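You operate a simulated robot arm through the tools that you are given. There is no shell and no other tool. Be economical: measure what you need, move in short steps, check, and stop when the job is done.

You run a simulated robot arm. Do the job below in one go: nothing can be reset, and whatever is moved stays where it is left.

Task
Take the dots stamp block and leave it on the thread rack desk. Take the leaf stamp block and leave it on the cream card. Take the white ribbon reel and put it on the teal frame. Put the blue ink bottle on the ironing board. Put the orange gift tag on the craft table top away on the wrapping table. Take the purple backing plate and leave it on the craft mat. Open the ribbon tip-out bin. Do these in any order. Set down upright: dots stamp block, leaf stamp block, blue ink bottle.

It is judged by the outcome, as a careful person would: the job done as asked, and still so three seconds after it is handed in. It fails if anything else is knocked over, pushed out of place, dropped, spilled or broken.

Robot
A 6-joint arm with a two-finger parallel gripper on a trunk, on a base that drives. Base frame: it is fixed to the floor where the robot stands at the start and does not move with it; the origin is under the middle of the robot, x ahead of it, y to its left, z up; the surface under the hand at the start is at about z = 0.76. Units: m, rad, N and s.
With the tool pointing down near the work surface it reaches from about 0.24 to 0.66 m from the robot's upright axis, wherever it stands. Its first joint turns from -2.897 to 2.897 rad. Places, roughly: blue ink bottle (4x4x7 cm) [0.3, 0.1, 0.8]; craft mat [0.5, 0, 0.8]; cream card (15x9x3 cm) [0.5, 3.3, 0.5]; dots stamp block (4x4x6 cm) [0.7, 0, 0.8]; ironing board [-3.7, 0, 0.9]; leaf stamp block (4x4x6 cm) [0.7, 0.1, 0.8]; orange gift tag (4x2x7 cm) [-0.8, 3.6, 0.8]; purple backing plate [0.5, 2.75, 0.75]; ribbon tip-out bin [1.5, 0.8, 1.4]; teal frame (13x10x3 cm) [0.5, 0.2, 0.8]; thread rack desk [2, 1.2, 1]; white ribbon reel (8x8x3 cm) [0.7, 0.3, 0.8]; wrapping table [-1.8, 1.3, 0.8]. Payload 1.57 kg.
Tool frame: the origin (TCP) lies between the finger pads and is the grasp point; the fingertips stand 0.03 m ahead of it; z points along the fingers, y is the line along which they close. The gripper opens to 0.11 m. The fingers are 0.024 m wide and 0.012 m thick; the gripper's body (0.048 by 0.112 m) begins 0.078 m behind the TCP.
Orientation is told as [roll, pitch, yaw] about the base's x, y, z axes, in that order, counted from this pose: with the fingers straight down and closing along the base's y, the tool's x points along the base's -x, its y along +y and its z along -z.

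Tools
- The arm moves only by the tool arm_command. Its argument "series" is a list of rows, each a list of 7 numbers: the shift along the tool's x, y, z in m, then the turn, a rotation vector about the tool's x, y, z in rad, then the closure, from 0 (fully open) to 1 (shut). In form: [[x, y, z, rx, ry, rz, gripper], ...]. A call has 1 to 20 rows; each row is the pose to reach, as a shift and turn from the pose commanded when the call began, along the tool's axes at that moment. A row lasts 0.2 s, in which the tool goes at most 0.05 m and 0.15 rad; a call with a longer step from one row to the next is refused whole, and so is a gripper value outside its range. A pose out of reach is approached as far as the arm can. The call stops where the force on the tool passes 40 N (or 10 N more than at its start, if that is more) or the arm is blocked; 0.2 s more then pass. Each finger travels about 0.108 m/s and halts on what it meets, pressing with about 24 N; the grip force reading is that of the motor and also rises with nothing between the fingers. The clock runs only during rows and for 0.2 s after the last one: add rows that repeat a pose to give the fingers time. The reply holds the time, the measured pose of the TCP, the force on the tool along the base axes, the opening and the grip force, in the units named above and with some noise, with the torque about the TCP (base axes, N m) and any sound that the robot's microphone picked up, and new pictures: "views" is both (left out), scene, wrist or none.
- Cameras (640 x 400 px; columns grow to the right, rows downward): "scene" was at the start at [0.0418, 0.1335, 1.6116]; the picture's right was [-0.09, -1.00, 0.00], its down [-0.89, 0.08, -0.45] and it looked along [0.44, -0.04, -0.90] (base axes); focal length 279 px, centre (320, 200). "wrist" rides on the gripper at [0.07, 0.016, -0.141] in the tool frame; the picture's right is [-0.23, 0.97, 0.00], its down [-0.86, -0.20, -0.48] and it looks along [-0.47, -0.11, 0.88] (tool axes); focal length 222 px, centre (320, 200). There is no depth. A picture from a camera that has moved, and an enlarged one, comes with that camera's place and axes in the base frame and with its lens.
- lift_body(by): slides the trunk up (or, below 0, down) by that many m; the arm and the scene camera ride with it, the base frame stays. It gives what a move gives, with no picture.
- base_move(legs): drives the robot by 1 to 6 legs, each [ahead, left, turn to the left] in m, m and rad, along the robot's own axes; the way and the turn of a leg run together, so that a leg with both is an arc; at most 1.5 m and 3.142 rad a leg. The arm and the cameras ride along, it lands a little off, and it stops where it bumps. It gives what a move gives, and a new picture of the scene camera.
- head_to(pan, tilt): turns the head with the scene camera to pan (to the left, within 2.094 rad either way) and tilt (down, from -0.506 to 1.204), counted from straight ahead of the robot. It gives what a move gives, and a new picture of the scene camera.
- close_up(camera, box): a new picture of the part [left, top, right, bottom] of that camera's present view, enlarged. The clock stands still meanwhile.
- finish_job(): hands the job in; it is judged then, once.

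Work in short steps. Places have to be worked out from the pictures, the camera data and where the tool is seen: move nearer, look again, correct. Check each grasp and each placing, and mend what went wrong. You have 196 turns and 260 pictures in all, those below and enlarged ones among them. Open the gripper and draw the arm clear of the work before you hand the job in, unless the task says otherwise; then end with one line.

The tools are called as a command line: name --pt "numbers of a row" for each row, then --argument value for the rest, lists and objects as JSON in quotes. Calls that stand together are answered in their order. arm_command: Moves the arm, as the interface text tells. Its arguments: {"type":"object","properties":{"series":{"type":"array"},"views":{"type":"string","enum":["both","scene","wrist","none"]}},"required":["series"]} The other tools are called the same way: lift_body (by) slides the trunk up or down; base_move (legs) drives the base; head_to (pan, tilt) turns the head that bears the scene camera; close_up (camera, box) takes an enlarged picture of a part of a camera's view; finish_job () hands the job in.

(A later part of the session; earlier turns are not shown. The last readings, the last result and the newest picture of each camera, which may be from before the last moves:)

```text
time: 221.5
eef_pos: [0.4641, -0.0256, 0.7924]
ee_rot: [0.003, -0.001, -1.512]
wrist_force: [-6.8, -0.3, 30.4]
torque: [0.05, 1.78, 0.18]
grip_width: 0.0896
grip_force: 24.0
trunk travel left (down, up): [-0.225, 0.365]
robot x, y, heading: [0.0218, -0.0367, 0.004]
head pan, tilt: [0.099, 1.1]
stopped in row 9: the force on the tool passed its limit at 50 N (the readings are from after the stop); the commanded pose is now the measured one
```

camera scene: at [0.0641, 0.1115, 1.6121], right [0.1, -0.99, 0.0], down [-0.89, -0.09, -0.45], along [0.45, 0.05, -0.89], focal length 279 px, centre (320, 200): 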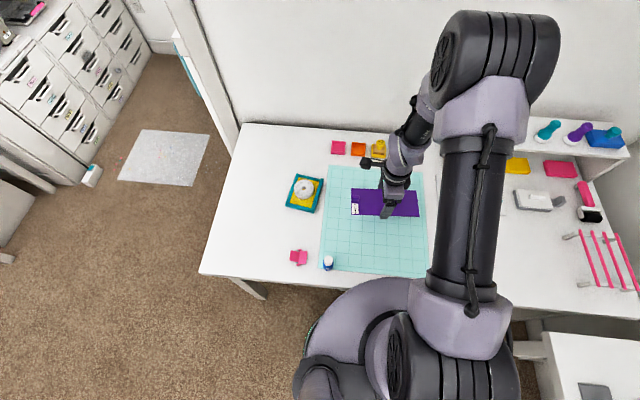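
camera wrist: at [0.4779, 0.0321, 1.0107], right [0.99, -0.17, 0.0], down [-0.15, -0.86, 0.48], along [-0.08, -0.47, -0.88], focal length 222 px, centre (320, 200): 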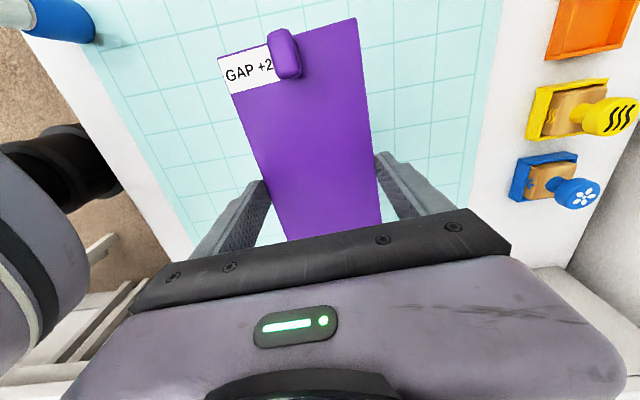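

Fingertips are on the mat. Raise 1 mm, open and rise.

arm_command --pt "0 0 -0.0015 0 0 0 1" --pt "0 0 -0.0015 0 0 0 0.6" --pt "0 0 -0.0015 0 0 0 0.2" --pt "0 0 -0.0015 0 0 0 0" --pt "0 0 -0.0015 0 0 0 0" --pt "0 0 -0.03 0 0 0 0" --pt "0 0 -0.07 0 0 0 0" --pt "0 0 -0.11 0 0 0 0" --pt "0 0 -0.15 0 0 0 0"

```text
time: 223.5
eef_pos: [0.464, -0.0236, 0.9425]
ee_rot: [0.003, -0.003, -1.51]
wrist_force: [-0.8, -0.8, -0.9]
torque: [0.01, -0.02, 0.0]
grip_width: 0.11
grip_force: 0.0
trunk travel left (down, up): [-0.225, 0.365]
robot x, y, heading: [0.0215, -0.032, 0.0]
head pan, tilt: [0.099, 1.1]
camera scene: at [0.0631, 0.1115, 1.6122], right [0.1, -0.99, 0.0], down [-0.89, -0.09, -0.45], along [0.45, 0.05, -0.89], focal length 279 px, centre (320, 200)
camera wrist: at [0.4758, 0.048, 1.0834], right [0.99, -0.17, 0.0], down [-0.15, -0.86, 0.48], along [-0.08, -0.47, -0.88], focal length 222 px, centre (320, 200)
```

scene: 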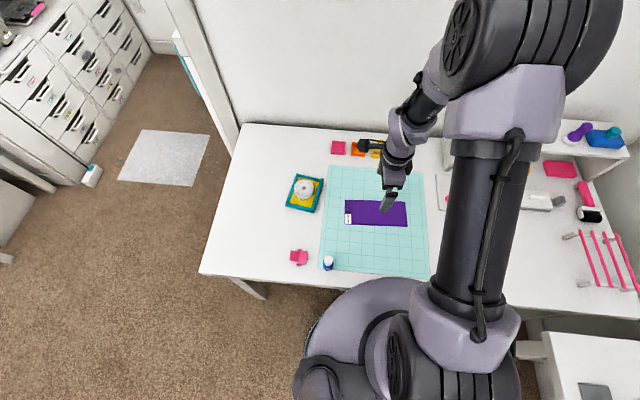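
wrist: 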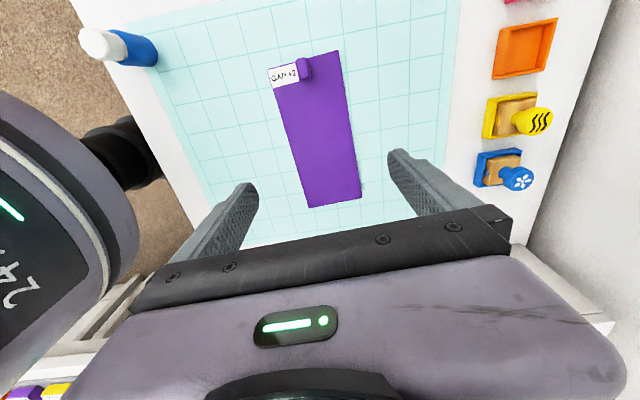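

Plate lies on the mat. Next the blue bottle at ≈(0.27, 0.113): raise, un-rotate the tool, and reposition the base further back.

arm_command --pt "0 -0.02 -0.03 0 0 -0.14 0" --pt "0 -0.04 -0.06 0 0 -0.28 0" --pt "0 -0.06 -0.09 0 0 -0.42 0" --pt "0 -0.08 -0.1 0 0 -0.56 0" --pt "0 -0.08 -0.1 0 0 -0.7 0" --pt "0 -0.08 -0.1 0 0 -0.84 0" --pt "0 -0.08 -0.1 0 0 -0.98 0" --pt "0 -0.08 -0.1 0 0 -1.12 0" --pt "0 -0.08 -0.1 0 0 -1.26 0" --pt "0 -0.08 -0.1 0 0 -1.4 0" --pt "0 -0.08 -0.1 0 0 -1.51 0" --views "none"

base_move --legs '[[-0.17, 0, 0], [0, 0.14, 0]]'

close_up --camera "wrist" --box '[160, 0, 480, 240]'

```text
time: 225.9
eef_pos: [0.387, -0.031, 1.0416]
ee_rot: [-0.002, -0.003, 0.002]
wrist_force: [0.6, 0.0, 0.0]
torque: [-0.02, 0.0, -0.01]
grip_width: 0.1101
grip_force: 0.0
trunk travel left (down, up): [-0.225, 0.365]
robot x, y, heading: [0.0224, -0.0346, -0.001]
head pan, tilt: [0.099, 1.1]
```

```text
time: 228.3
eef_pos: [0.2181, 0.1106, 1.0416]
ee_rot: [-0.001, -0.004, 0.001]
wrist_force: [1.0, 1.3, -0.6]
torque: [-0.03, -0.02, 0.05]
grip_width: 0.11
grip_force: 0.0
trunk travel left (down, up): [-0.225, 0.365]
robot x, y, heading: [-0.146, 0.1032, 0.001]
head pan, tilt: [0.099, 1.1]
camera scene: at [-0.1043, 0.2527, 1.612], right [0.1, -0.99, 0.0], down [-0.89, -0.09, -0.45], along [0.45, 0.05, -0.89], focal length 279 px, centre (320, 200)
```

scene: 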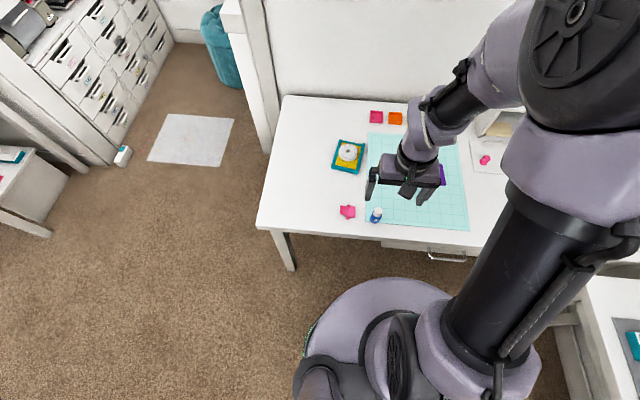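

```text
1.67 times, centred on (320, 120) of wrist
camera zoom: at [0.1473, 0.1282, 1.1813], right [0.23, 0.97, 0.0], down [0.85, -0.2, 0.48], along [0.47, -0.11, -0.88], focal length 370 px, centre (320, 333)
```

zoom: 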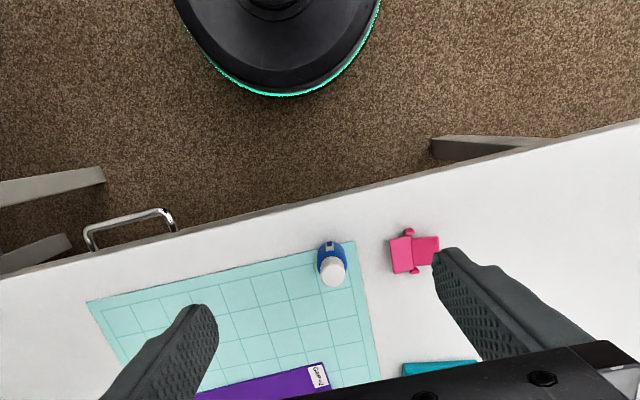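

Bottle at (0.27, 0.113); pink item starts at y≈0.178. Narrow the fingers to ~7 cm, centre and lower.

arm_command --pt "-0.03 0.001 0 0 0 0 0.2" --pt "-0.052 0.002 0.03 0 0 0 0.37" --pt "-0.052 0.002 0.07 0 0 0 0.37" --pt "-0.052 0.002 0.11 0 0 0 0.37" --pt "-0.052 0.002 0.15 0 0 0 0.37" --pt "-0.052 0.002 0.17 0 0 0 0.37" --views "wrist"

```text
time: 229.7
eef_pos: [0.2714, 0.1108, 0.8693]
ee_rot: [-0.001, -0.004, -0.001]
wrist_force: [-0.2, -0.2, -0.5]
torque: [-0.01, -0.02, 0.0]
grip_width: 0.0691
grip_force: 0.1
trunk travel left (down, up): [-0.225, 0.365]
robot x, y, heading: [-0.1468, 0.1059, 0.002]
head pan, tilt: [0.099, 1.1]
camera wrist: at [0.2009, 0.1287, 1.0103], right [0.23, 0.97, 0.0], down [0.85, -0.2, 0.48], along [0.47, -0.11, -0.88], focal length 222 px, centre (320, 200)
```

wrist: 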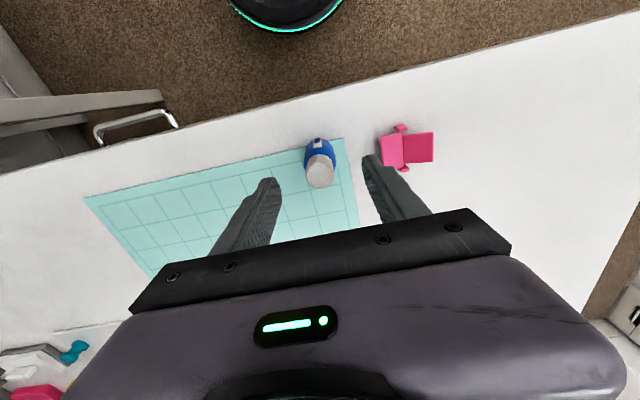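

Centred. Lower to TCP z 0.802 and close on the bottle body.

arm_command --pt "-0.001 0.001 0.03 0 0 0 0.37" --pt "-0.001 0.001 0.055 0 0 0 0.37" --pt "-0.001 0.001 0.067 0 0 0 0.37" --pt "-0.001 0.001 0.067 0 0 0 0.7" --pt "-0.001 0.001 0.067 0 0 0 1" --pt "-0.001 0.001 0.067 0 0 0 1" --views "none"

arm_command --pt "0 0 -0.02 0 0 0 1" --pt "0 0 -0.06 0 0 0 1" --pt "0 0 -0.1 0 0 0 1" --pt "0 0 -0.15 0 0 0 1" --pt "0 0 -0.2 0 0 0 1" --pt "0 0 -0.25 0 0 0 1" --pt "0 0 -0.3 0 0 0 1" --views "wrist"

```text
time: 231.1
eef_pos: [0.2713, 0.1128, 0.8013]
ee_rot: [-0.001, -0.004, -0.001]
wrist_force: [-0.1, 1.0, 0.0]
torque: [0.02, -0.03, -0.01]
grip_width: 0.0301
grip_force: 23.4
trunk travel left (down, up): [-0.225, 0.365]
robot x, y, heading: [-0.148, 0.1071, 0.003]
head pan, tilt: [0.099, 1.1]
```

```text
time: 232.7
eef_pos: [0.2687, 0.1122, 1.1014]
ee_rot: [-0.001, -0.003, -0.002]
wrist_force: [0.4, 0.1, -0.1]
torque: [0.0, -0.02, -0.03]
grip_width: 0.0301
grip_force: 24.1
trunk travel left (down, up): [-0.225, 0.365]
robot x, y, heading: [-0.1465, 0.1053, -0.001]
head pan, tilt: [0.099, 1.1]
camera wrist: at [0.1974, 0.1299, 1.2429], right [0.23, 0.97, 0.0], down [0.85, -0.2, 0.48], along [0.47, -0.11, -0.88], focal length 222 px, centre (320, 200)
```

wrist: 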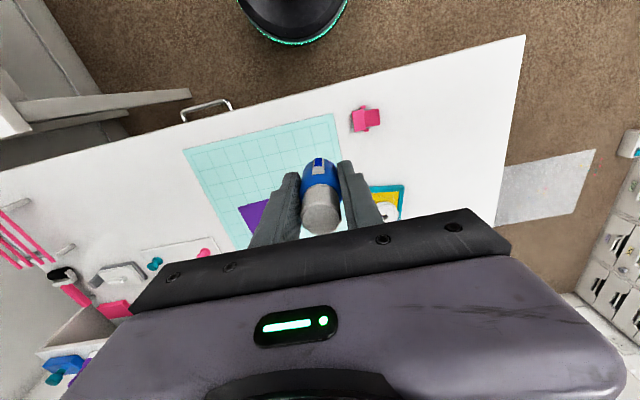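

Bottle held. Back off and turn around toward the ironing board; then look at the way.

base_move --legs '[[-0.3, 0.1, 0], [0, 0, 1.57], [0, 0, 1.57]]'

head_to --pan 0.0 --tilt 0.35

```text
time: 242.5
eef_pos: [-0.8643, 0.1842, 1.1014]
ee_rot: [-0.001, -0.003, -3.113]
wrist_force: [0.4, 0.3, 0.4]
torque: [-0.01, 0.02, 0.0]
grip_width: 0.0295
grip_force: 24.2
trunk travel left (down, up): [-0.225, 0.365]
robot x, y, heading: [-0.4516, 0.2016, -3.11]
head pan, tilt: [0.099, 1.1]
camera scene: at [-0.4885, 0.0556, 1.6121], right [-0.13, 0.99, 0.0], down [0.88, 0.12, -0.45], along [-0.45, -0.06, -0.89], focal length 279 px, centre (320, 200)
```

scene: 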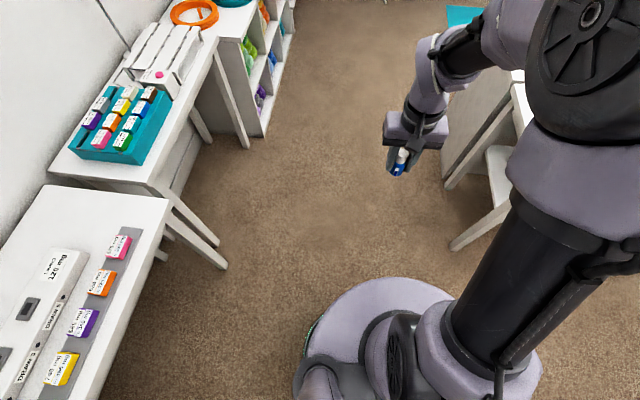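

```text
time: 243.6
eef_pos: [-0.8653, 0.1847, 1.1003]
ee_rot: [-0.003, -0.005, -3.112]
wrist_force: [0.0, 0.2, -0.5]
torque: [0.02, 0.02, 0.0]
grip_width: 0.0294
grip_force: 24.0
trunk travel left (down, up): [-0.225, 0.365]
robot x, y, heading: [-0.4499, 0.2062, -3.105]
head pan, tilt: [0.0, 0.351]
camera scene: at [-0.519, 0.061, 1.6735], right [-0.03, 1.0, 0.0], down [0.34, 0.01, -0.94], along [-0.94, -0.03, -0.34], focal length 279 px, centre (320, 200)
```

scene: 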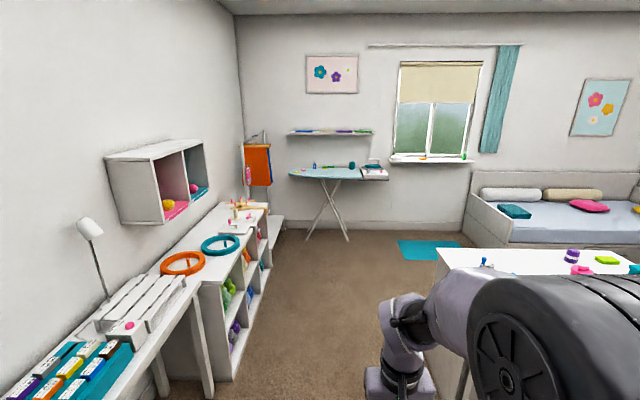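

Clear corridor ahead to the ironing board (front edge x≈-3.3, y from -0.35 to 0.65). Drive 2.1 m and look.

base_move --legs '[[1.2, 0, 0], [0.9, 0, 0]]'

head_to --pan 0.15 --tilt 0.8

```text
time: 254.0
eef_pos: [-2.9593, 0.117, 1.1016]
ee_rot: [0.0, -0.001, -3.117]
wrist_force: [-1.1, 0.1, 0.5]
torque: [-0.02, -0.01, -0.01]
grip_width: 0.0292
grip_force: 23.7
trunk travel left (down, up): [-0.225, 0.365]
robot x, y, heading: [-2.5424, 0.1296, -3.114]
head pan, tilt: [0.0, 0.351]
camera scene: at [-2.6143, -0.0109, 1.6735], right [-0.03, 1.0, 0.0], down [0.34, 0.01, -0.94], along [-0.94, -0.02, -0.34], focal length 279 px, centre (320, 200)
```

scene: 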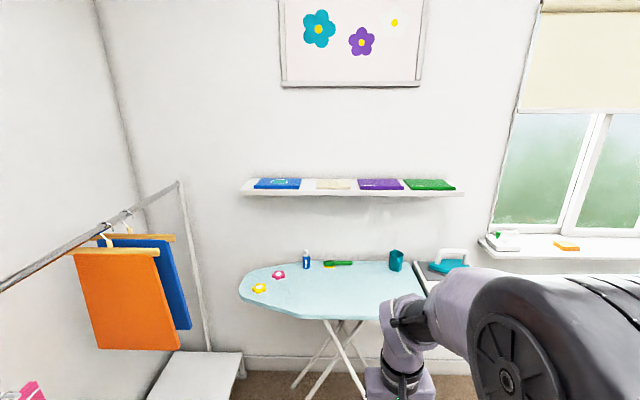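

```text
time: 254.9
eef_pos: [-2.9587, 0.1163, 1.101]
ee_rot: [-0.001, -0.003, -3.119]
wrist_force: [0.3, -0.1, -0.9]
torque: [0.0, 0.01, 0.02]
grip_width: 0.0294
grip_force: 23.9
trunk travel left (down, up): [-0.225, 0.365]
robot x, y, heading: [-2.5434, 0.1317, -3.116]
head pan, tilt: [0.15, 0.799]
camera scene: at [-2.6003, -0.0226, 1.6339], right [-0.17, 0.98, 0.0], down [0.71, 0.12, -0.7], along [-0.69, -0.12, -0.72], focal length 279 px, centre (320, 200)
```

scene: 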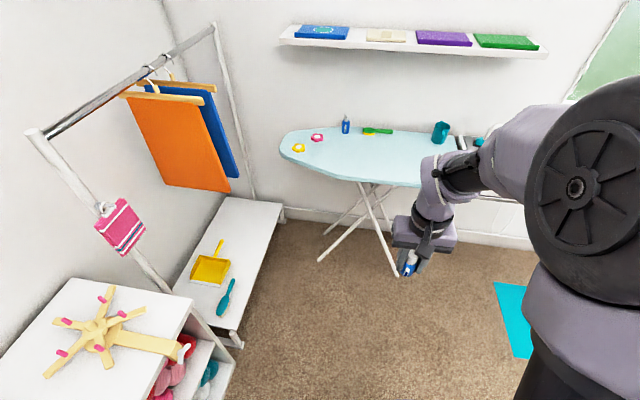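

Free spot on the board near (-3.56, 0.1), items are farther back. Drive 0.46 m closer, then look again.

base_move --legs '[[0.46, 0, 0]]'

head_to --pan 0.3 --tilt 0.9

arm_command --pt "-0.03 0 0.0 0 0 0 1" --pt "-0.06 0 0.02 0 0 0 1" --pt "-0.09 0 0.04 0 0 0 1" --pt "-0.12 0 0.05 0 0 0 1"

```text
time: 257.7
eef_pos: [-3.4107, 0.0995, 1.1014]
ee_rot: [-0.003, -0.001, -3.113]
wrist_force: [-0.2, -0.6, -0.6]
torque: [0.02, -0.02, 0.05]
grip_width: 0.0293
grip_force: 24.3
trunk travel left (down, up): [-0.225, 0.365]
robot x, y, heading: [-2.9902, 0.1203, -3.108]
head pan, tilt: [0.15, 0.799]
camera scene: at [-3.0527, -0.036, 1.6338], right [-0.18, 0.98, 0.0], down [0.71, 0.13, -0.7], along [-0.69, -0.13, -0.72], focal length 279 px, centre (320, 200)
```

scene: 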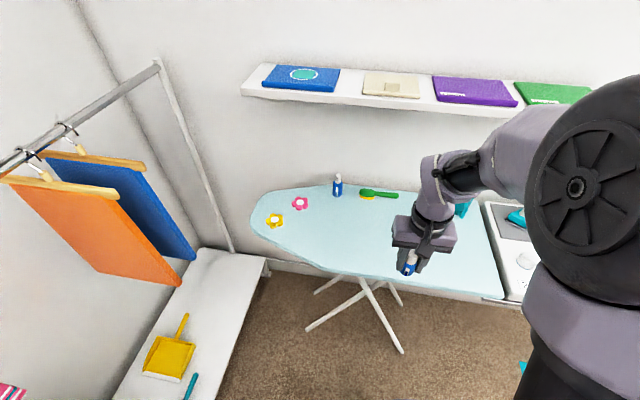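

```text
time: 258.4
eef_pos: [-3.4112, 0.1008, 1.1012]
ee_rot: [-0.002, -0.004, -3.113]
wrist_force: [0.3, 0.3, 0.0]
torque: [-0.02, -0.01, 0.03]
grip_width: 0.0294
grip_force: 23.9
trunk travel left (down, up): [-0.225, 0.365]
robot x, y, heading: [-2.9979, 0.1191, -3.11]
head pan, tilt: [0.3, 0.901]
camera scene: at [-3.044, -0.0459, 1.626], right [-0.33, 0.95, 0.0], down [0.74, 0.25, -0.62], along [-0.59, -0.2, -0.78], focal length 279 px, centre (320, 200)
```

scene: 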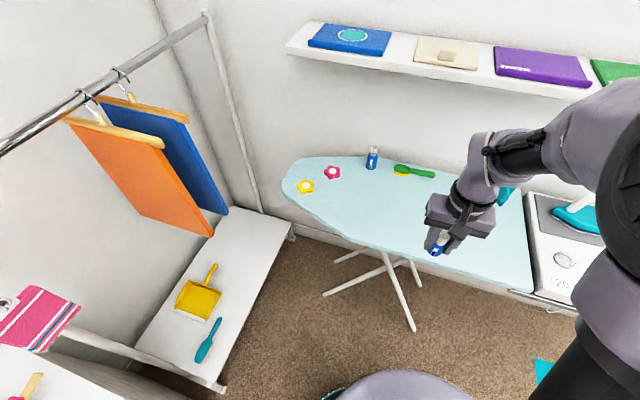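

```text
time: 259.4
eef_pos: [-3.5313, 0.097, 1.0498]
ee_rot: [0.001, -0.001, -3.114]
wrist_force: [-0.7, 0.4, -1.0]
torque: [-0.02, -0.02, -0.01]
grip_width: 0.0295
grip_force: 24.2
trunk travel left (down, up): [-0.225, 0.365]
robot x, y, heading: [-2.9939, 0.1184, -3.112]
head pan, tilt: [0.3, 0.901]
camera scene: at [-3.0449, -0.046, 1.6259], right [-0.33, 0.95, 0.0], down [0.74, 0.26, -0.62], along [-0.59, -0.2, -0.78], focal length 279 px, centre (320, 200)
camera wrist: at [-3.4612, 0.0843, 1.1916], right [-0.2, -0.98, 0.0], down [-0.86, 0.17, 0.48], along [-0.47, 0.1, -0.88], focal length 222 px, centre (320, 200)
```

scene: 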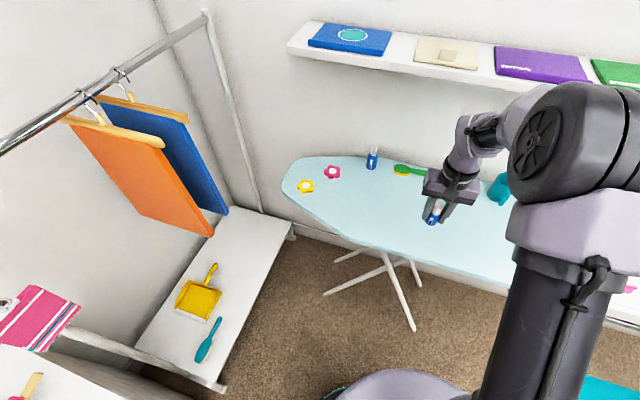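
wrist: 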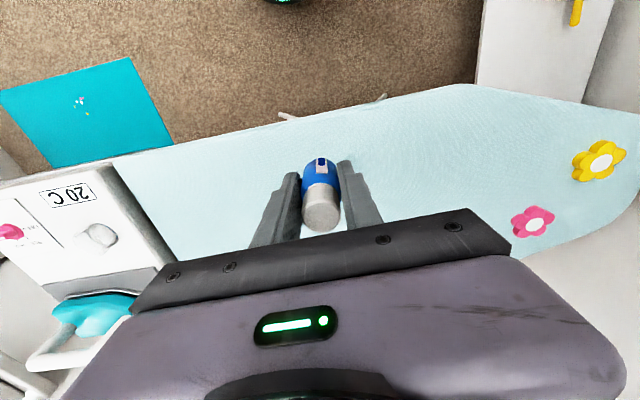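

The edge is close (x≈-3.50), so move 6.5 cm further in, then lower carefully.

arm_command --pt "-0.035 0 0 0 0 0 1" --pt "-0.065 0 0.01 0 0 0 1" --pt "-0.065 0 0.03 0 0 0 1" --pt "-0.065 0 0.05 0 0 0 1" --pt "-0.065 0 0.07 0 0 0 1" --pt "-0.065 0 0.08 0 0 0 1" --pt "-0.065 0 0.085 0 0 0 1" --pt "-0.065 0 0.09 0 0 0 1" --pt "-0.065 0 0.094 0 0 0 1" --pt "-0.065 0 0.097 0 0 0 1" --pt "-0.065 0 0.1 0 0 0 1" --pt "-0.065 0 0.103 0 0 0 1" --pt "-0.065 0 0.106 0 0 0 1" --pt "-0.065 0 0.109 0 0 0 1" --pt "-0.065 0 0.112 0 0 0 1" --pt "-0.065 0 0.115 0 0 0 1" --pt "-0.065 0 0.118 0 0 0 1" --pt "-0.065 0 0.121 0 0 0 1"

```text
time: 263.2
eef_pos: [-3.5966, 0.0953, 0.9321]
ee_rot: [0.0, -0.003, -3.111]
wrist_force: [-0.4, -0.5, -0.6]
torque: [0.0, 0.06, -0.03]
grip_width: 0.0296
grip_force: 24.1
trunk travel left (down, up): [-0.225, 0.365]
robot x, y, heading: [-2.999, 0.1212, -3.113]
head pan, tilt: [0.3, 0.901]
camera scene: at [-3.0441, -0.046, 1.626], right [-0.33, 0.95, 0.0], down [0.74, 0.26, -0.62], along [-0.59, -0.2, -0.78], focal length 279 px, centre (320, 200)
camera wrist: at [-3.5265, 0.0822, 1.0713], right [-0.2, -0.98, 0.0], down [-0.86, 0.17, 0.48], along [-0.47, 0.1, -0.88], focal length 222 px, centre (320, 200)
```

scene: 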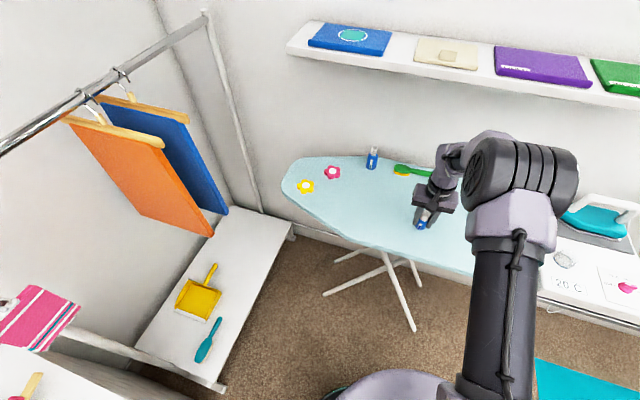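
wrist: 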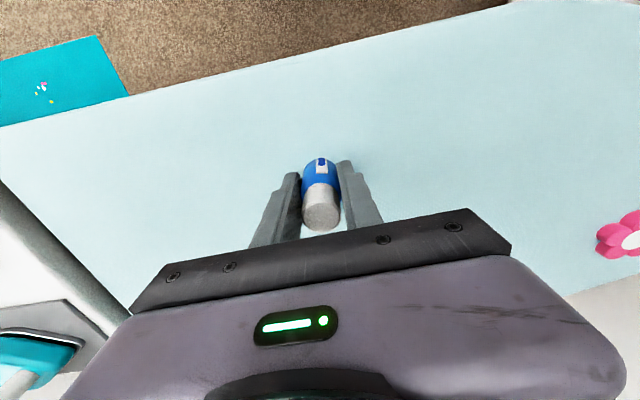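

No contact yet; continue with 3 mm steps.

arm_command --pt "0 0 0.003 0 0 0 1" --pt "0 0 0.006 0 0 0 1" --pt "0 0 0.009 0 0 0 1" --pt "0 0 0.012 0 0 0 1" --pt "0 0 0.015 0 0 0 1" --pt "0 0 0.018 0 0 0 1" --pt "0 0 0.021 0 0 0 1" --pt "0 0 0.024 0 0 0 1" --pt "0 0 0.027 0 0 0 1" --pt "0 0 0.03 0 0 0 1" --pt "0 0 0.033 0 0 0 1" --pt "0 0 0.036 0 0 0 1" --pt "0 0 0.039 0 0 0 1" --pt "0 0 0.042 0 0 0 1" --views "wrist"

```text
time: 265.6
eef_pos: [-3.5977, 0.0966, 0.9022]
ee_rot: [0.0, -0.014, -3.114]
wrist_force: [6.5, -0.1, 21.7]
torque: [-0.03, -0.23, 0.0]
grip_width: 0.0296
grip_force: 23.7
trunk travel left (down, up): [-0.225, 0.365]
robot x, y, heading: [-2.9964, 0.12, -3.111]
head pan, tilt: [0.3, 0.901]
stopped in row 12: the force on the tool passed its limit at 45 N (the readings are from after the stop); the commanded pose is now the measured one
camera wrist: at [-3.526, 0.0831, 1.0423], right [-0.2, -0.98, 0.0], down [-0.85, 0.17, 0.49], along [-0.48, 0.1, -0.87], focal length 222 px, centre (320, 200)
```

wrist: 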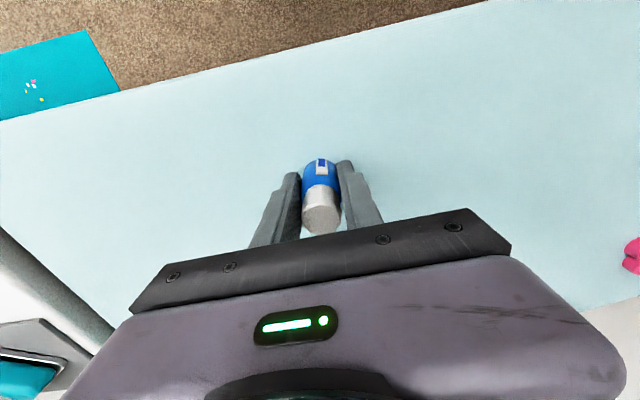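

Contact with the board. Ease up 2 mm, release and rise straight.

arm_command --pt "0 0 -0.002 0 0 0 1" --pt "0 0 -0.002 0 0.012 0 1" --pt "0 0 -0.002 0 0.012 0 0.8" --pt "0 0 -0.002 0 0.012 0 0.6" --pt "0 0 -0.002 0 0.012 0 0.4" --pt "0 0 -0.002 0 0.012 0 0.4" --pt "0 0 -0.03 0 0.012 0 0.4" --pt "0 0 -0.07 0 0.012 0 0.4" --pt "0 0 -0.11 0 0.012 0 0.4" --pt "0 0 -0.15 0 0.012 0 0.4" --pt "0.04 0 -0.17 0 0.012 0 0.4" --pt "0.08 0 -0.18 0 0.012 0 0.4"

close_up --camera "scene" --box '[340, 140, 500, 260]'

```text
time: 268.2
eef_pos: [-3.5159, 0.0991, 1.0798]
ee_rot: [-0.003, 0.002, -3.111]
wrist_force: [-0.6, -0.4, -0.3]
torque: [0.01, 0.03, -0.01]
grip_width: 0.066
grip_force: 0.1
trunk travel left (down, up): [-0.225, 0.365]
robot x, y, heading: [-2.9971, 0.1195, -3.11]
head pan, tilt: [0.3, 0.901]
camera scene: at [-3.043, -0.0459, 1.626], right [-0.33, 0.95, 0.0], down [0.74, 0.26, -0.62], along [-0.59, -0.2, -0.78], focal length 279 px, centre (320, 200)
camera wrist: at [-3.4472, 0.0858, 1.2216], right [-0.2, -0.98, 0.0], down [-0.86, 0.17, 0.48], along [-0.47, 0.1, -0.88], focal length 222 px, centre (320, 200)
```

scene: 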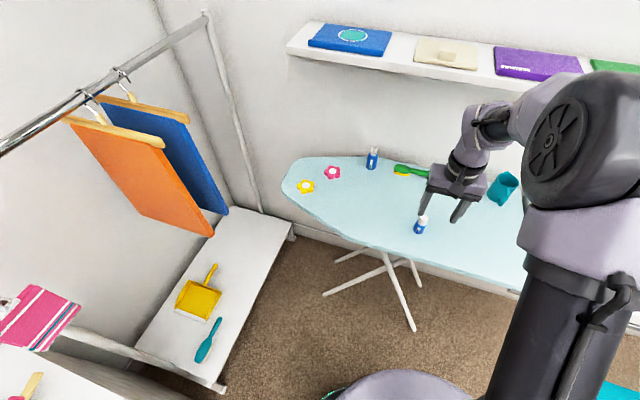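
wrist: 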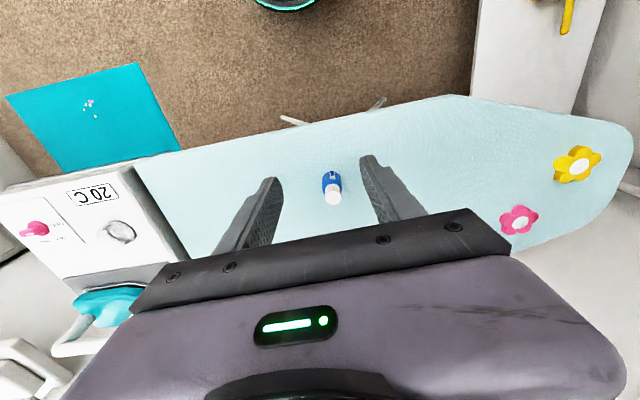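

```text
3.33 times, centred on (420, 200) of scene
camera zoom: at [-3.043, -0.0459, 1.626], right [-0.33, 0.95, 0.0], down [0.74, 0.26, -0.62], along [-0.59, -0.2, -0.78], focal length 931 px, centre (-13, 200)
```

zoom: 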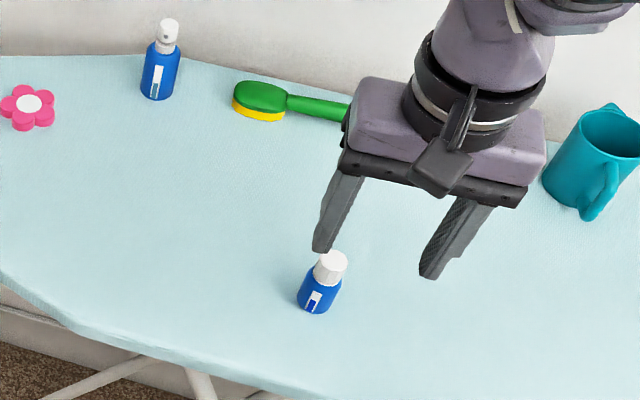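

Bottle stands upright on the board. Retract, reverse along the corridor, then turn to face +y toward the craft table.

arm_command --pt "0.04 0 -0.01 0 0 0 0.4" --pt "0.08 0 -0.02 0 0 0 0.4" --pt "0.12 0 -0.03 0 0 0 0.4" --pt "0.15 0 -0.03 0 0 0 0.4" --views "none"

base_move --legs '[[-1.3, 0, -0.03], [-1.2, 0, 0], [0, 0, -1.57]]'

head_to --pan 0.2 --tilt 0.4

```text
time: 269.2
eef_pos: [-3.3679, 0.1025, 1.1115]
ee_rot: [-0.002, 0.002, -3.112]
wrist_force: [0.5, -0.7, 0.2]
torque: [-0.01, 0.03, 0.02]
grip_width: 0.066
grip_force: 0.0
trunk travel left (down, up): [-0.225, 0.365]
robot x, y, heading: [-2.995, 0.1179, -3.114]
head pan, tilt: [0.3, 0.901]
```

```text
time: 285.3
eef_pos: [-0.495, 0.5029, 1.1118]
ee_rot: [-0.003, 0.001, 1.535]
wrist_force: [-0.7, -0.3, -1.1]
torque: [-0.02, 0.0, 0.0]
grip_width: 0.0659
grip_force: 0.1
trunk travel left (down, up): [-0.225, 0.365]
robot x, y, heading: [-0.503, 0.1301, 1.536]
head pan, tilt: [0.3, 0.901]
camera scene: at [-0.6633, 0.1884, 1.626], right [0.96, 0.26, 0.0], down [0.21, -0.76, -0.62], along [-0.16, 0.6, -0.78], focal length 279 px, centre (320, 200)
```

scene: 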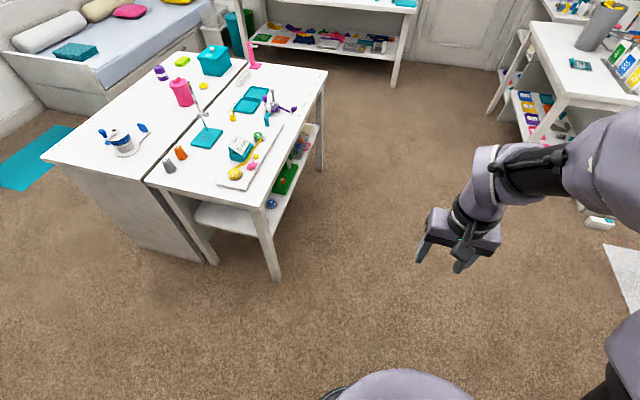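

```text
time: 286.3
eef_pos: [-0.4951, 0.5023, 1.1111]
ee_rot: [-0.001, 0.001, 1.535]
wrist_force: [0.4, 0.3, 0.3]
torque: [0.0, 0.02, -0.02]
grip_width: 0.0663
grip_force: 0.1
trunk travel left (down, up): [-0.225, 0.365]
robot x, y, heading: [-0.499, 0.1299, 1.539]
head pan, tilt: [0.201, 0.4]
camera scene: at [-0.6589, 0.2069, 1.6689], right [0.99, 0.17, 0.0], down [0.07, -0.38, -0.92], along [-0.15, 0.91, -0.39], focal length 279 px, centre (320, 200)
```

scene: 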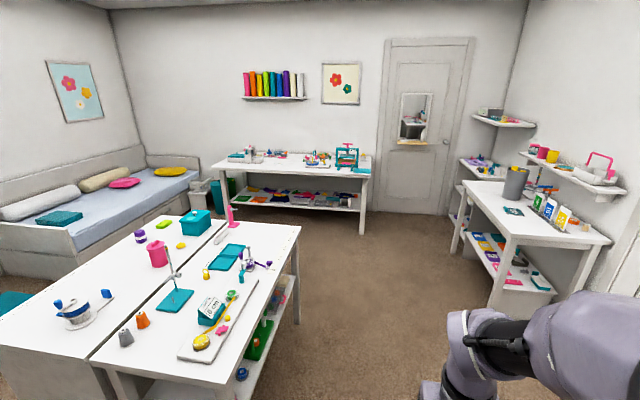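

The wrapping table is the left of the paired tables (centre x≈-1.8). The craft table is at the far wall; the tag near its back-right corner, best reached from its right end. I drive there.

base_move --legs '[[0, -0.42, 0.03], [1.4, 0, 0], [0.8, 0, 0], [0, 0, 1.57]]'

head_to --pan -0.7 --tilt 0.6

```text
time: 303.2
eef_pos: [-0.4477, 2.3566, 1.1109]
ee_rot: [-0.002, 0.003, 3.105]
wrist_force: [0.5, 1.0, -0.3]
torque: [0.0, 0.01, 0.01]
grip_width: 0.066
grip_force: 0.0
trunk travel left (down, up): [-0.225, 0.365]
robot x, y, heading: [-0.0789, 2.3486, 3.111]
head pan, tilt: [0.201, 0.4]
camera scene: at [-0.1536, 2.1915, 1.669], right [-0.17, 0.99, 0.0], down [0.38, 0.06, -0.92], along [-0.91, -0.15, -0.39], focal length 279 px, centre (320, 200)
```

scene: 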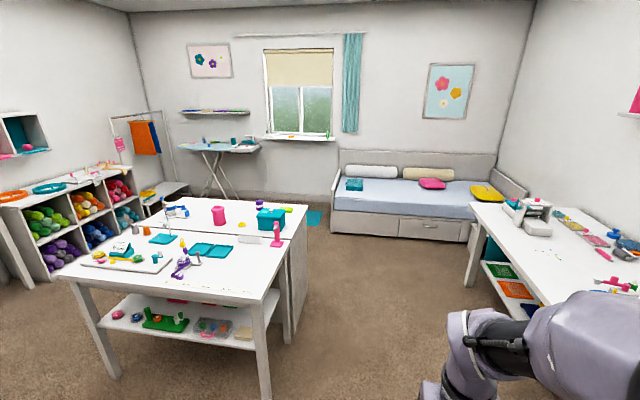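

```text
time: 304.4
eef_pos: [-0.4487, 2.3559, 1.1107]
ee_rot: [-0.002, 0.003, 3.105]
wrist_force: [0.0, 0.1, 1.0]
torque: [0.04, -0.02, -0.01]
grip_width: 0.0658
grip_force: 0.1
trunk travel left (down, up): [-0.225, 0.365]
robot x, y, heading: [-0.0805, 2.3493, 3.107]
head pan, tilt: [-0.7, 0.6]
camera scene: at [-0.1279, 2.2661, 1.6508], right [0.67, 0.74, 0.0], down [0.42, -0.38, -0.83], along [-0.61, 0.55, -0.56], focal length 279 px, centre (320, 200)
```

scene: 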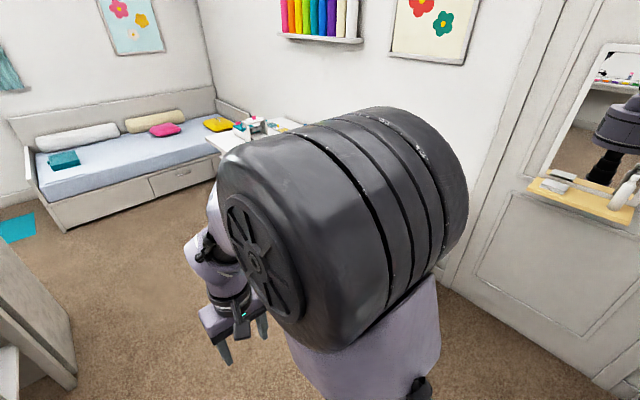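

The arm hides the table from here. I strafe further toward +y, then look.

base_move --legs '[[0, 0.95, 0.03]]'

```text
time: 309.4
eef_pos: [-0.4676, 1.3822, 1.1122]
ee_rot: [-0.001, 0.002, 3.134]
wrist_force: [-1.3, 0.0, 0.1]
torque: [0.0, 0.0, -0.02]
grip_width: 0.0661
grip_force: 0.2
trunk travel left (down, up): [-0.225, 0.365]
robot x, y, heading: [-0.0977, 1.3805, 3.13]
head pan, tilt: [-0.7, 0.6]
camera scene: at [-0.1452, 1.3013, 1.6507], right [0.65, 0.76, 0.0], down [0.43, -0.37, -0.83], along [-0.63, 0.54, -0.56], focal length 279 px, centre (320, 200)
```

scene: 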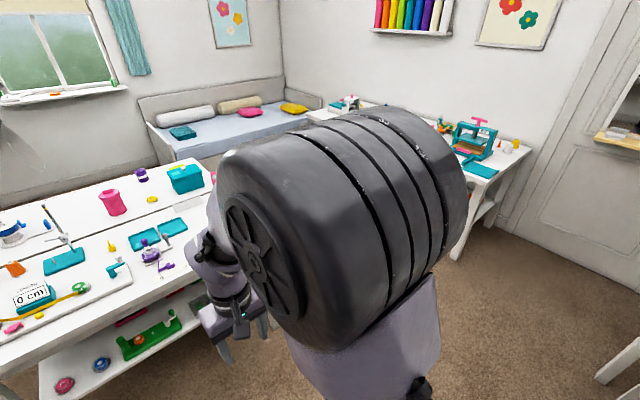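

I went the wrong way (left is -y here). Strafe right instead.

base_move --legs '[[0, -1.0, 0], [0, -0.8, 0]]'

head_to --pan -0.15 --tilt 0.6

```text
time: 318.5
eef_pos: [-0.4338, 3.2016, 1.1115]
ee_rot: [-0.001, 0.002, 3.11]
wrist_force: [0.9, 0.1, 0.0]
torque: [-0.02, -0.01, -0.02]
grip_width: 0.0655
grip_force: 0.0
trunk travel left (down, up): [-0.225, 0.365]
robot x, y, heading: [-0.0608, 3.1967, 3.11]
head pan, tilt: [-0.7, 0.6]
camera scene: at [-0.113, 3.1127, 1.6508], right [0.67, 0.75, 0.0], down [0.42, -0.38, -0.82], along [-0.62, 0.55, -0.57], focal length 279 px, centre (320, 200)
```

scene: 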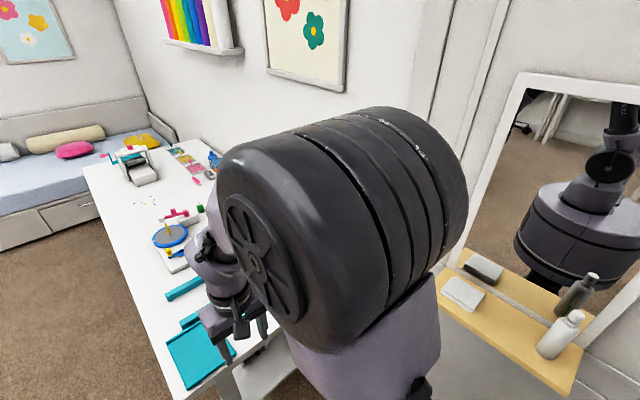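

```text
time: 319.5
eef_pos: [-0.4355, 3.2014, 1.1113]
ee_rot: [-0.002, 0.002, 3.109]
wrist_force: [-0.3, 0.3, 0.8]
torque: [-0.02, 0.01, 0.0]
grip_width: 0.066
grip_force: 0.1
trunk travel left (down, up): [-0.225, 0.365]
robot x, y, heading: [-0.0676, 3.191, 3.113]
head pan, tilt: [-0.15, 0.6]
camera scene: at [-0.1341, 3.0692, 1.6508], right [0.18, 0.98, 0.0], down [0.56, -0.1, -0.83], along [-0.81, 0.15, -0.56], focal length 279 px, centre (320, 200)
```

scene: 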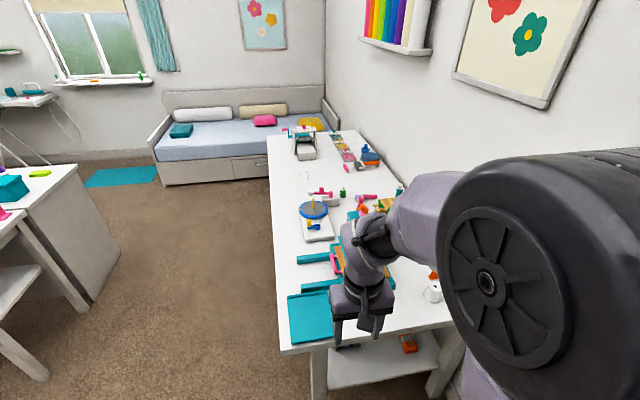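

Take a wrist view to find the tag.

close_up --camera "wrist" --box '[0, 0, 640, 400]'

head_to --pan -0.45 --tilt 0.9

```text
1.00 times, centred on (320, 200) of wrist (not enlarged: the box is as wide or as high as the picture)
camera zoom: at [-0.3653, 3.1837, 1.2522], right [-0.26, -0.97, 0.0], down [-0.85, 0.23, 0.48], along [-0.46, 0.12, -0.88], focal length 222 px, centre (320, 200)
```

zoom: 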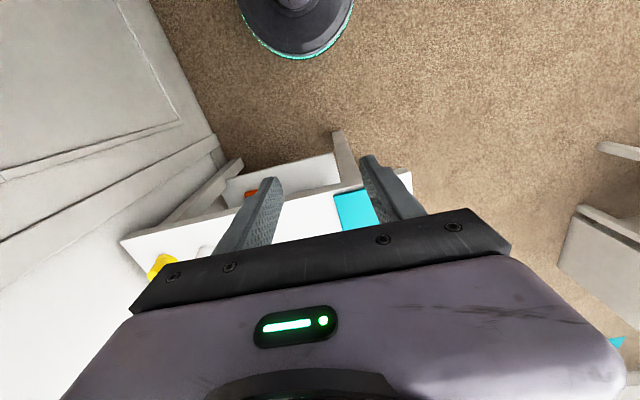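

```text
time: 320.3
eef_pos: [-0.4337, 3.1999, 1.1109]
ee_rot: [-0.001, 0.001, 3.111]
wrist_force: [0.0, -0.5, -0.1]
torque: [-0.02, -0.01, -0.02]
grip_width: 0.0658
grip_force: 0.1
trunk travel left (down, up): [-0.225, 0.365]
robot x, y, heading: [-0.0607, 3.1967, 3.113]
head pan, tilt: [-0.45, 0.901]
camera scene: at [-0.1141, 3.0882, 1.626], right [0.46, 0.89, 0.0], down [0.7, -0.36, -0.62], along [-0.55, 0.29, -0.78], focal length 279 px, centre (320, 200)
```

scene: 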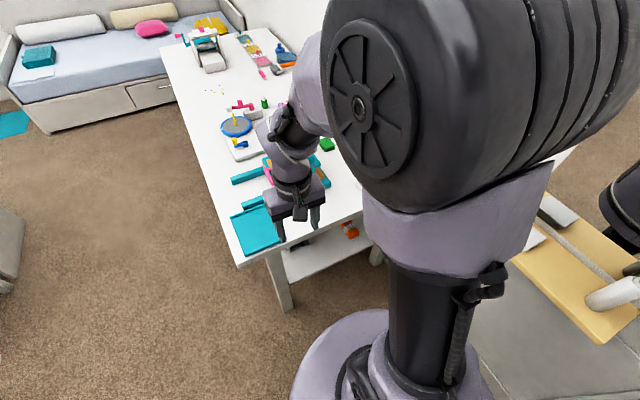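

I swing the hand to the left to clear the view of the back-right corner.

arm_command --pt "0.0 0.04 -0.02 0 0 0 0.4" --pt "0.0 0.08 -0.04 0 0 0 0.4" --pt "0.0 0.12 -0.06 0 0 0 0.4" --pt "0.0 0.16 -0.08 0 0 0 0.4" --pt "0.01 0.2 -0.1 0 0 0 0.4" --pt "0.02 0.24 -0.1 0 0 0 0.4" --pt "0.03 0.28 -0.1 0 0 0 0.4" --pt "0.05 0.32 -0.1 0 0 0 0.4" --views "none"

head_to --pan -0.4 --tilt 0.75

```text
time: 322.1
eef_pos: [-0.3929, 2.8798, 1.2109]
ee_rot: [-0.001, 0.002, 3.109]
wrist_force: [-0.8, -0.5, 0.3]
torque: [0.03, -0.01, 0.02]
grip_width: 0.0661
grip_force: 0.1
trunk travel left (down, up): [-0.225, 0.365]
robot x, y, heading: [-0.0643, 3.1942, 3.113]
head pan, tilt: [-0.45, 0.901]
```

```text
time: 322.8
eef_pos: [-0.3928, 2.8803, 1.2107]
ee_rot: [0.001, 0.002, 3.11]
wrist_force: [-0.1, -0.7, -0.2]
torque: [0.02, 0.0, -0.01]
grip_width: 0.0659
grip_force: 0.0
trunk travel left (down, up): [-0.225, 0.365]
robot x, y, heading: [-0.0644, 3.1928, 3.115]
head pan, tilt: [-0.4, 0.75]
camera scene: at [-0.1224, 3.0877, 1.6378], right [0.42, 0.91, 0.0], down [0.62, -0.28, -0.73], along [-0.66, 0.3, -0.68], focal length 279 px, centre (320, 200)
```

scene: 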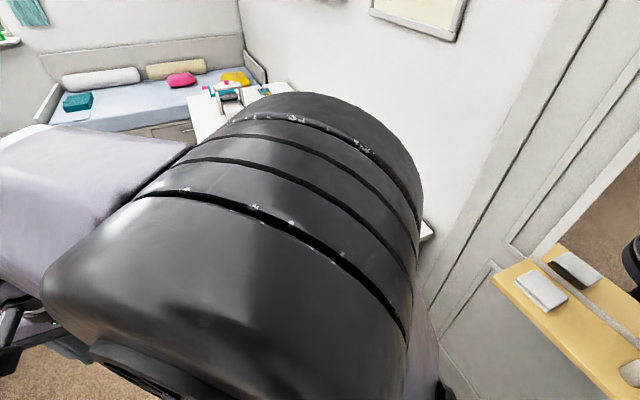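

Worse; instead I bring the hand over the table at a high level and use the wrist camera.

arm_command --pt "-0.03 -0.04 0 0 0 0 0.4" --pt "-0.05 -0.08 0 0 0 0 0.4" --pt "-0.07 -0.12 0 0 0 0 0.4" --pt "-0.08 -0.16 0 0 0 0 0.4" --pt "-0.09 -0.2 0 0 0 0 0.4" --pt "-0.1 -0.24 0 0 0 0 0.4" --pt "-0.11 -0.28 0 0 0 0 0.4" --pt "-0.12 -0.32 0 0 0 0 0.4" --pt "-0.13 -0.36 0 0 0 0 0.4" --pt "-0.13 -0.4 0 0 0 0 0.4" --pt "-0.13 -0.44 0 0 0 0 0.4"

```text
time: 325.2
eef_pos: [-0.5121, 3.3257, 1.2126]
ee_rot: [-0.001, 0.001, 3.11]
wrist_force: [1.1, 0.3, 0.3]
torque: [-0.01, 0.01, 0.01]
grip_width: 0.0661
grip_force: 0.0
trunk travel left (down, up): [-0.225, 0.365]
robot x, y, heading: [-0.0654, 3.1929, 3.118]
head pan, tilt: [-0.4, 0.75]
camera scene: at [-0.1227, 3.0889, 1.6379], right [0.42, 0.91, 0.0], down [0.62, -0.28, -0.73], along [-0.67, 0.3, -0.68], focal length 279 px, centre (320, 200)
camera wrist: at [-0.4432, 3.3083, 1.3537], right [-0.26, -0.97, 0.0], down [-0.85, 0.23, 0.48], along [-0.46, 0.12, -0.88], focal length 222 px, centre (320, 200)
```

scene: 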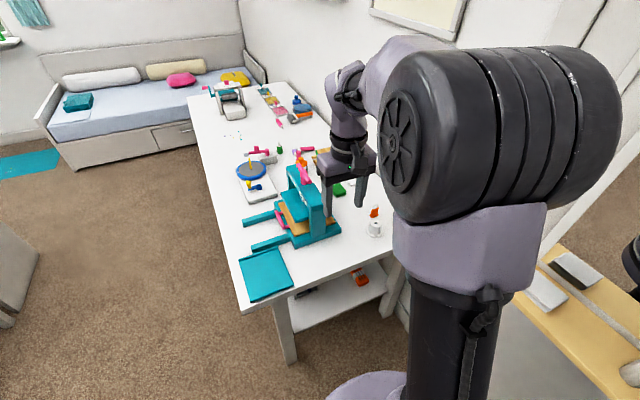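
wrist: 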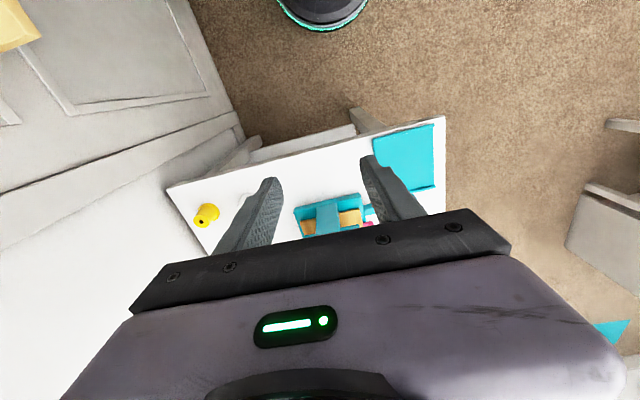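

Enlarge the table part of the scene view.

close_up --camera "scene" --box '[235, 130, 395, 300]'

```text
2.35 times, centred on (315, 215) of scene
camera zoom: at [-0.1227, 3.0889, 1.6379], right [0.42, 0.91, 0.0], down [0.62, -0.28, -0.73], along [-0.67, 0.3, -0.68], focal length 657 px, centre (332, 165)
```

zoom: 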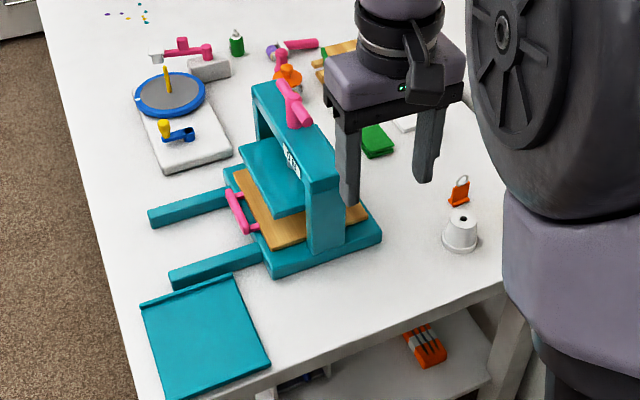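

The tag (orange with a white loop) stands at ≈(-0.78, 3.63) beside a white cone spool. I move the base nearer and look with the wrist camera.

base_move --legs '[[0.2, -0.15, 0.02]]'

arm_command --pt "0.03 -0.02 0 0 0 0 0.4" --pt "0.05 -0.05 0.02 0 0 0 0.4" --pt "0.05 -0.08 0.06 0 0 0 0.4" --pt "0.05 -0.08 0.1 0 0 0 0.4"

close_up --camera "wrist" --box '[180, 60, 460, 260]'

```text
time: 327.0
eef_pos: [-0.7096, 3.4698, 1.2129]
ee_rot: [0.001, 0.004, 3.127]
wrist_force: [-0.1, 0.0, -0.8]
torque: [-0.02, -0.02, -0.04]
grip_width: 0.0662
grip_force: 0.1
trunk travel left (down, up): [-0.225, 0.365]
robot x, y, heading: [-0.2578, 3.3524, 3.133]
head pan, tilt: [-0.4, 0.75]
camera scene: at [-0.317, 3.2416, 1.6379], right [0.4, 0.92, 0.0], down [0.63, -0.27, -0.73], along [-0.67, 0.29, -0.68], focal length 279 px, centre (320, 200)
```

scene: 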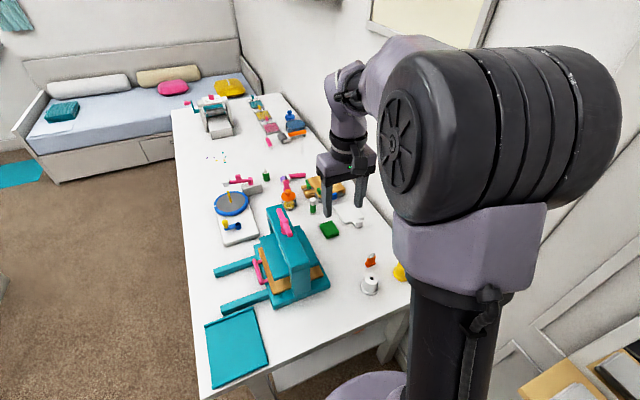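

```text
time: 328.0
eef_pos: [-0.6593, 3.5499, 1.1141]
ee_rot: [-0.001, 0.003, 3.127]
wrist_force: [-0.2, 0.0, -1.0]
torque: [-0.01, 0.0, 0.03]
grip_width: 0.0662
grip_force: 0.0
trunk travel left (down, up): [-0.225, 0.365]
robot x, y, heading: [-0.2593, 3.3527, 3.13]
head pan, tilt: [-0.4, 0.75]
camera scene: at [-0.3165, 3.2408, 1.6378], right [0.4, 0.92, 0.0], down [0.63, -0.27, -0.73], along [-0.67, 0.29, -0.68], focal length 279 px, centre (320, 200)
camera wrist: at [-0.5907, 3.5347, 1.2543], right [-0.24, -0.97, 0.0], down [-0.85, 0.21, 0.48], along [-0.46, 0.12, -0.88], focal length 222 px, centre (320, 200)
```

scene: 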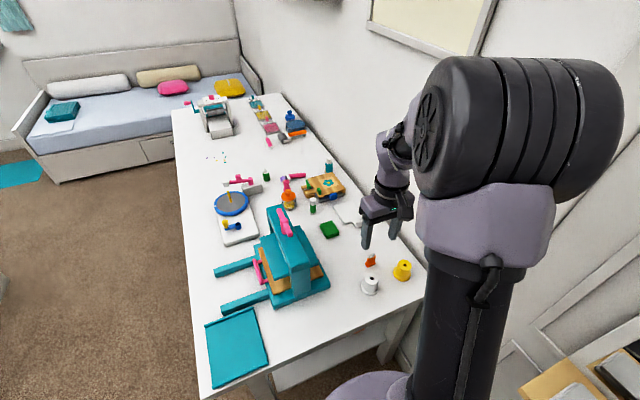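
wrist: 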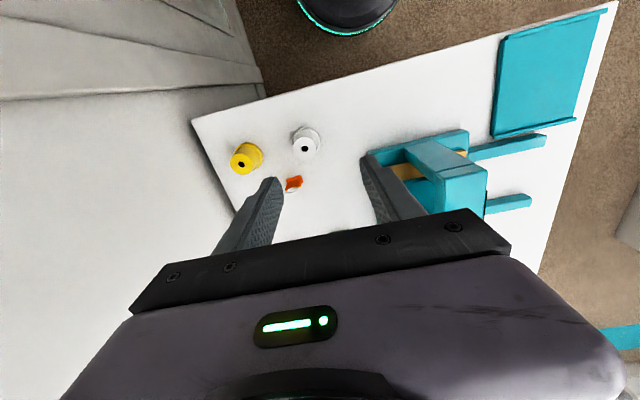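

```text
2.00 times, centred on (320, 160) of wrist
camera zoom: at [-0.5907, 3.5347, 1.2543], right [-0.24, -0.97, 0.0], down [-0.85, 0.21, 0.48], along [-0.46, 0.12, -0.88], focal length 444 px, centre (320, 280)
```

zoom: 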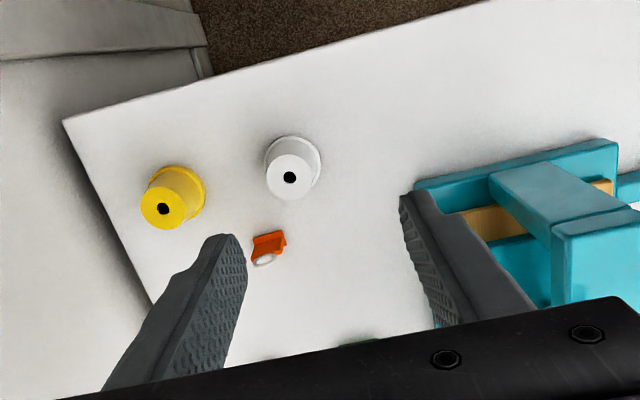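

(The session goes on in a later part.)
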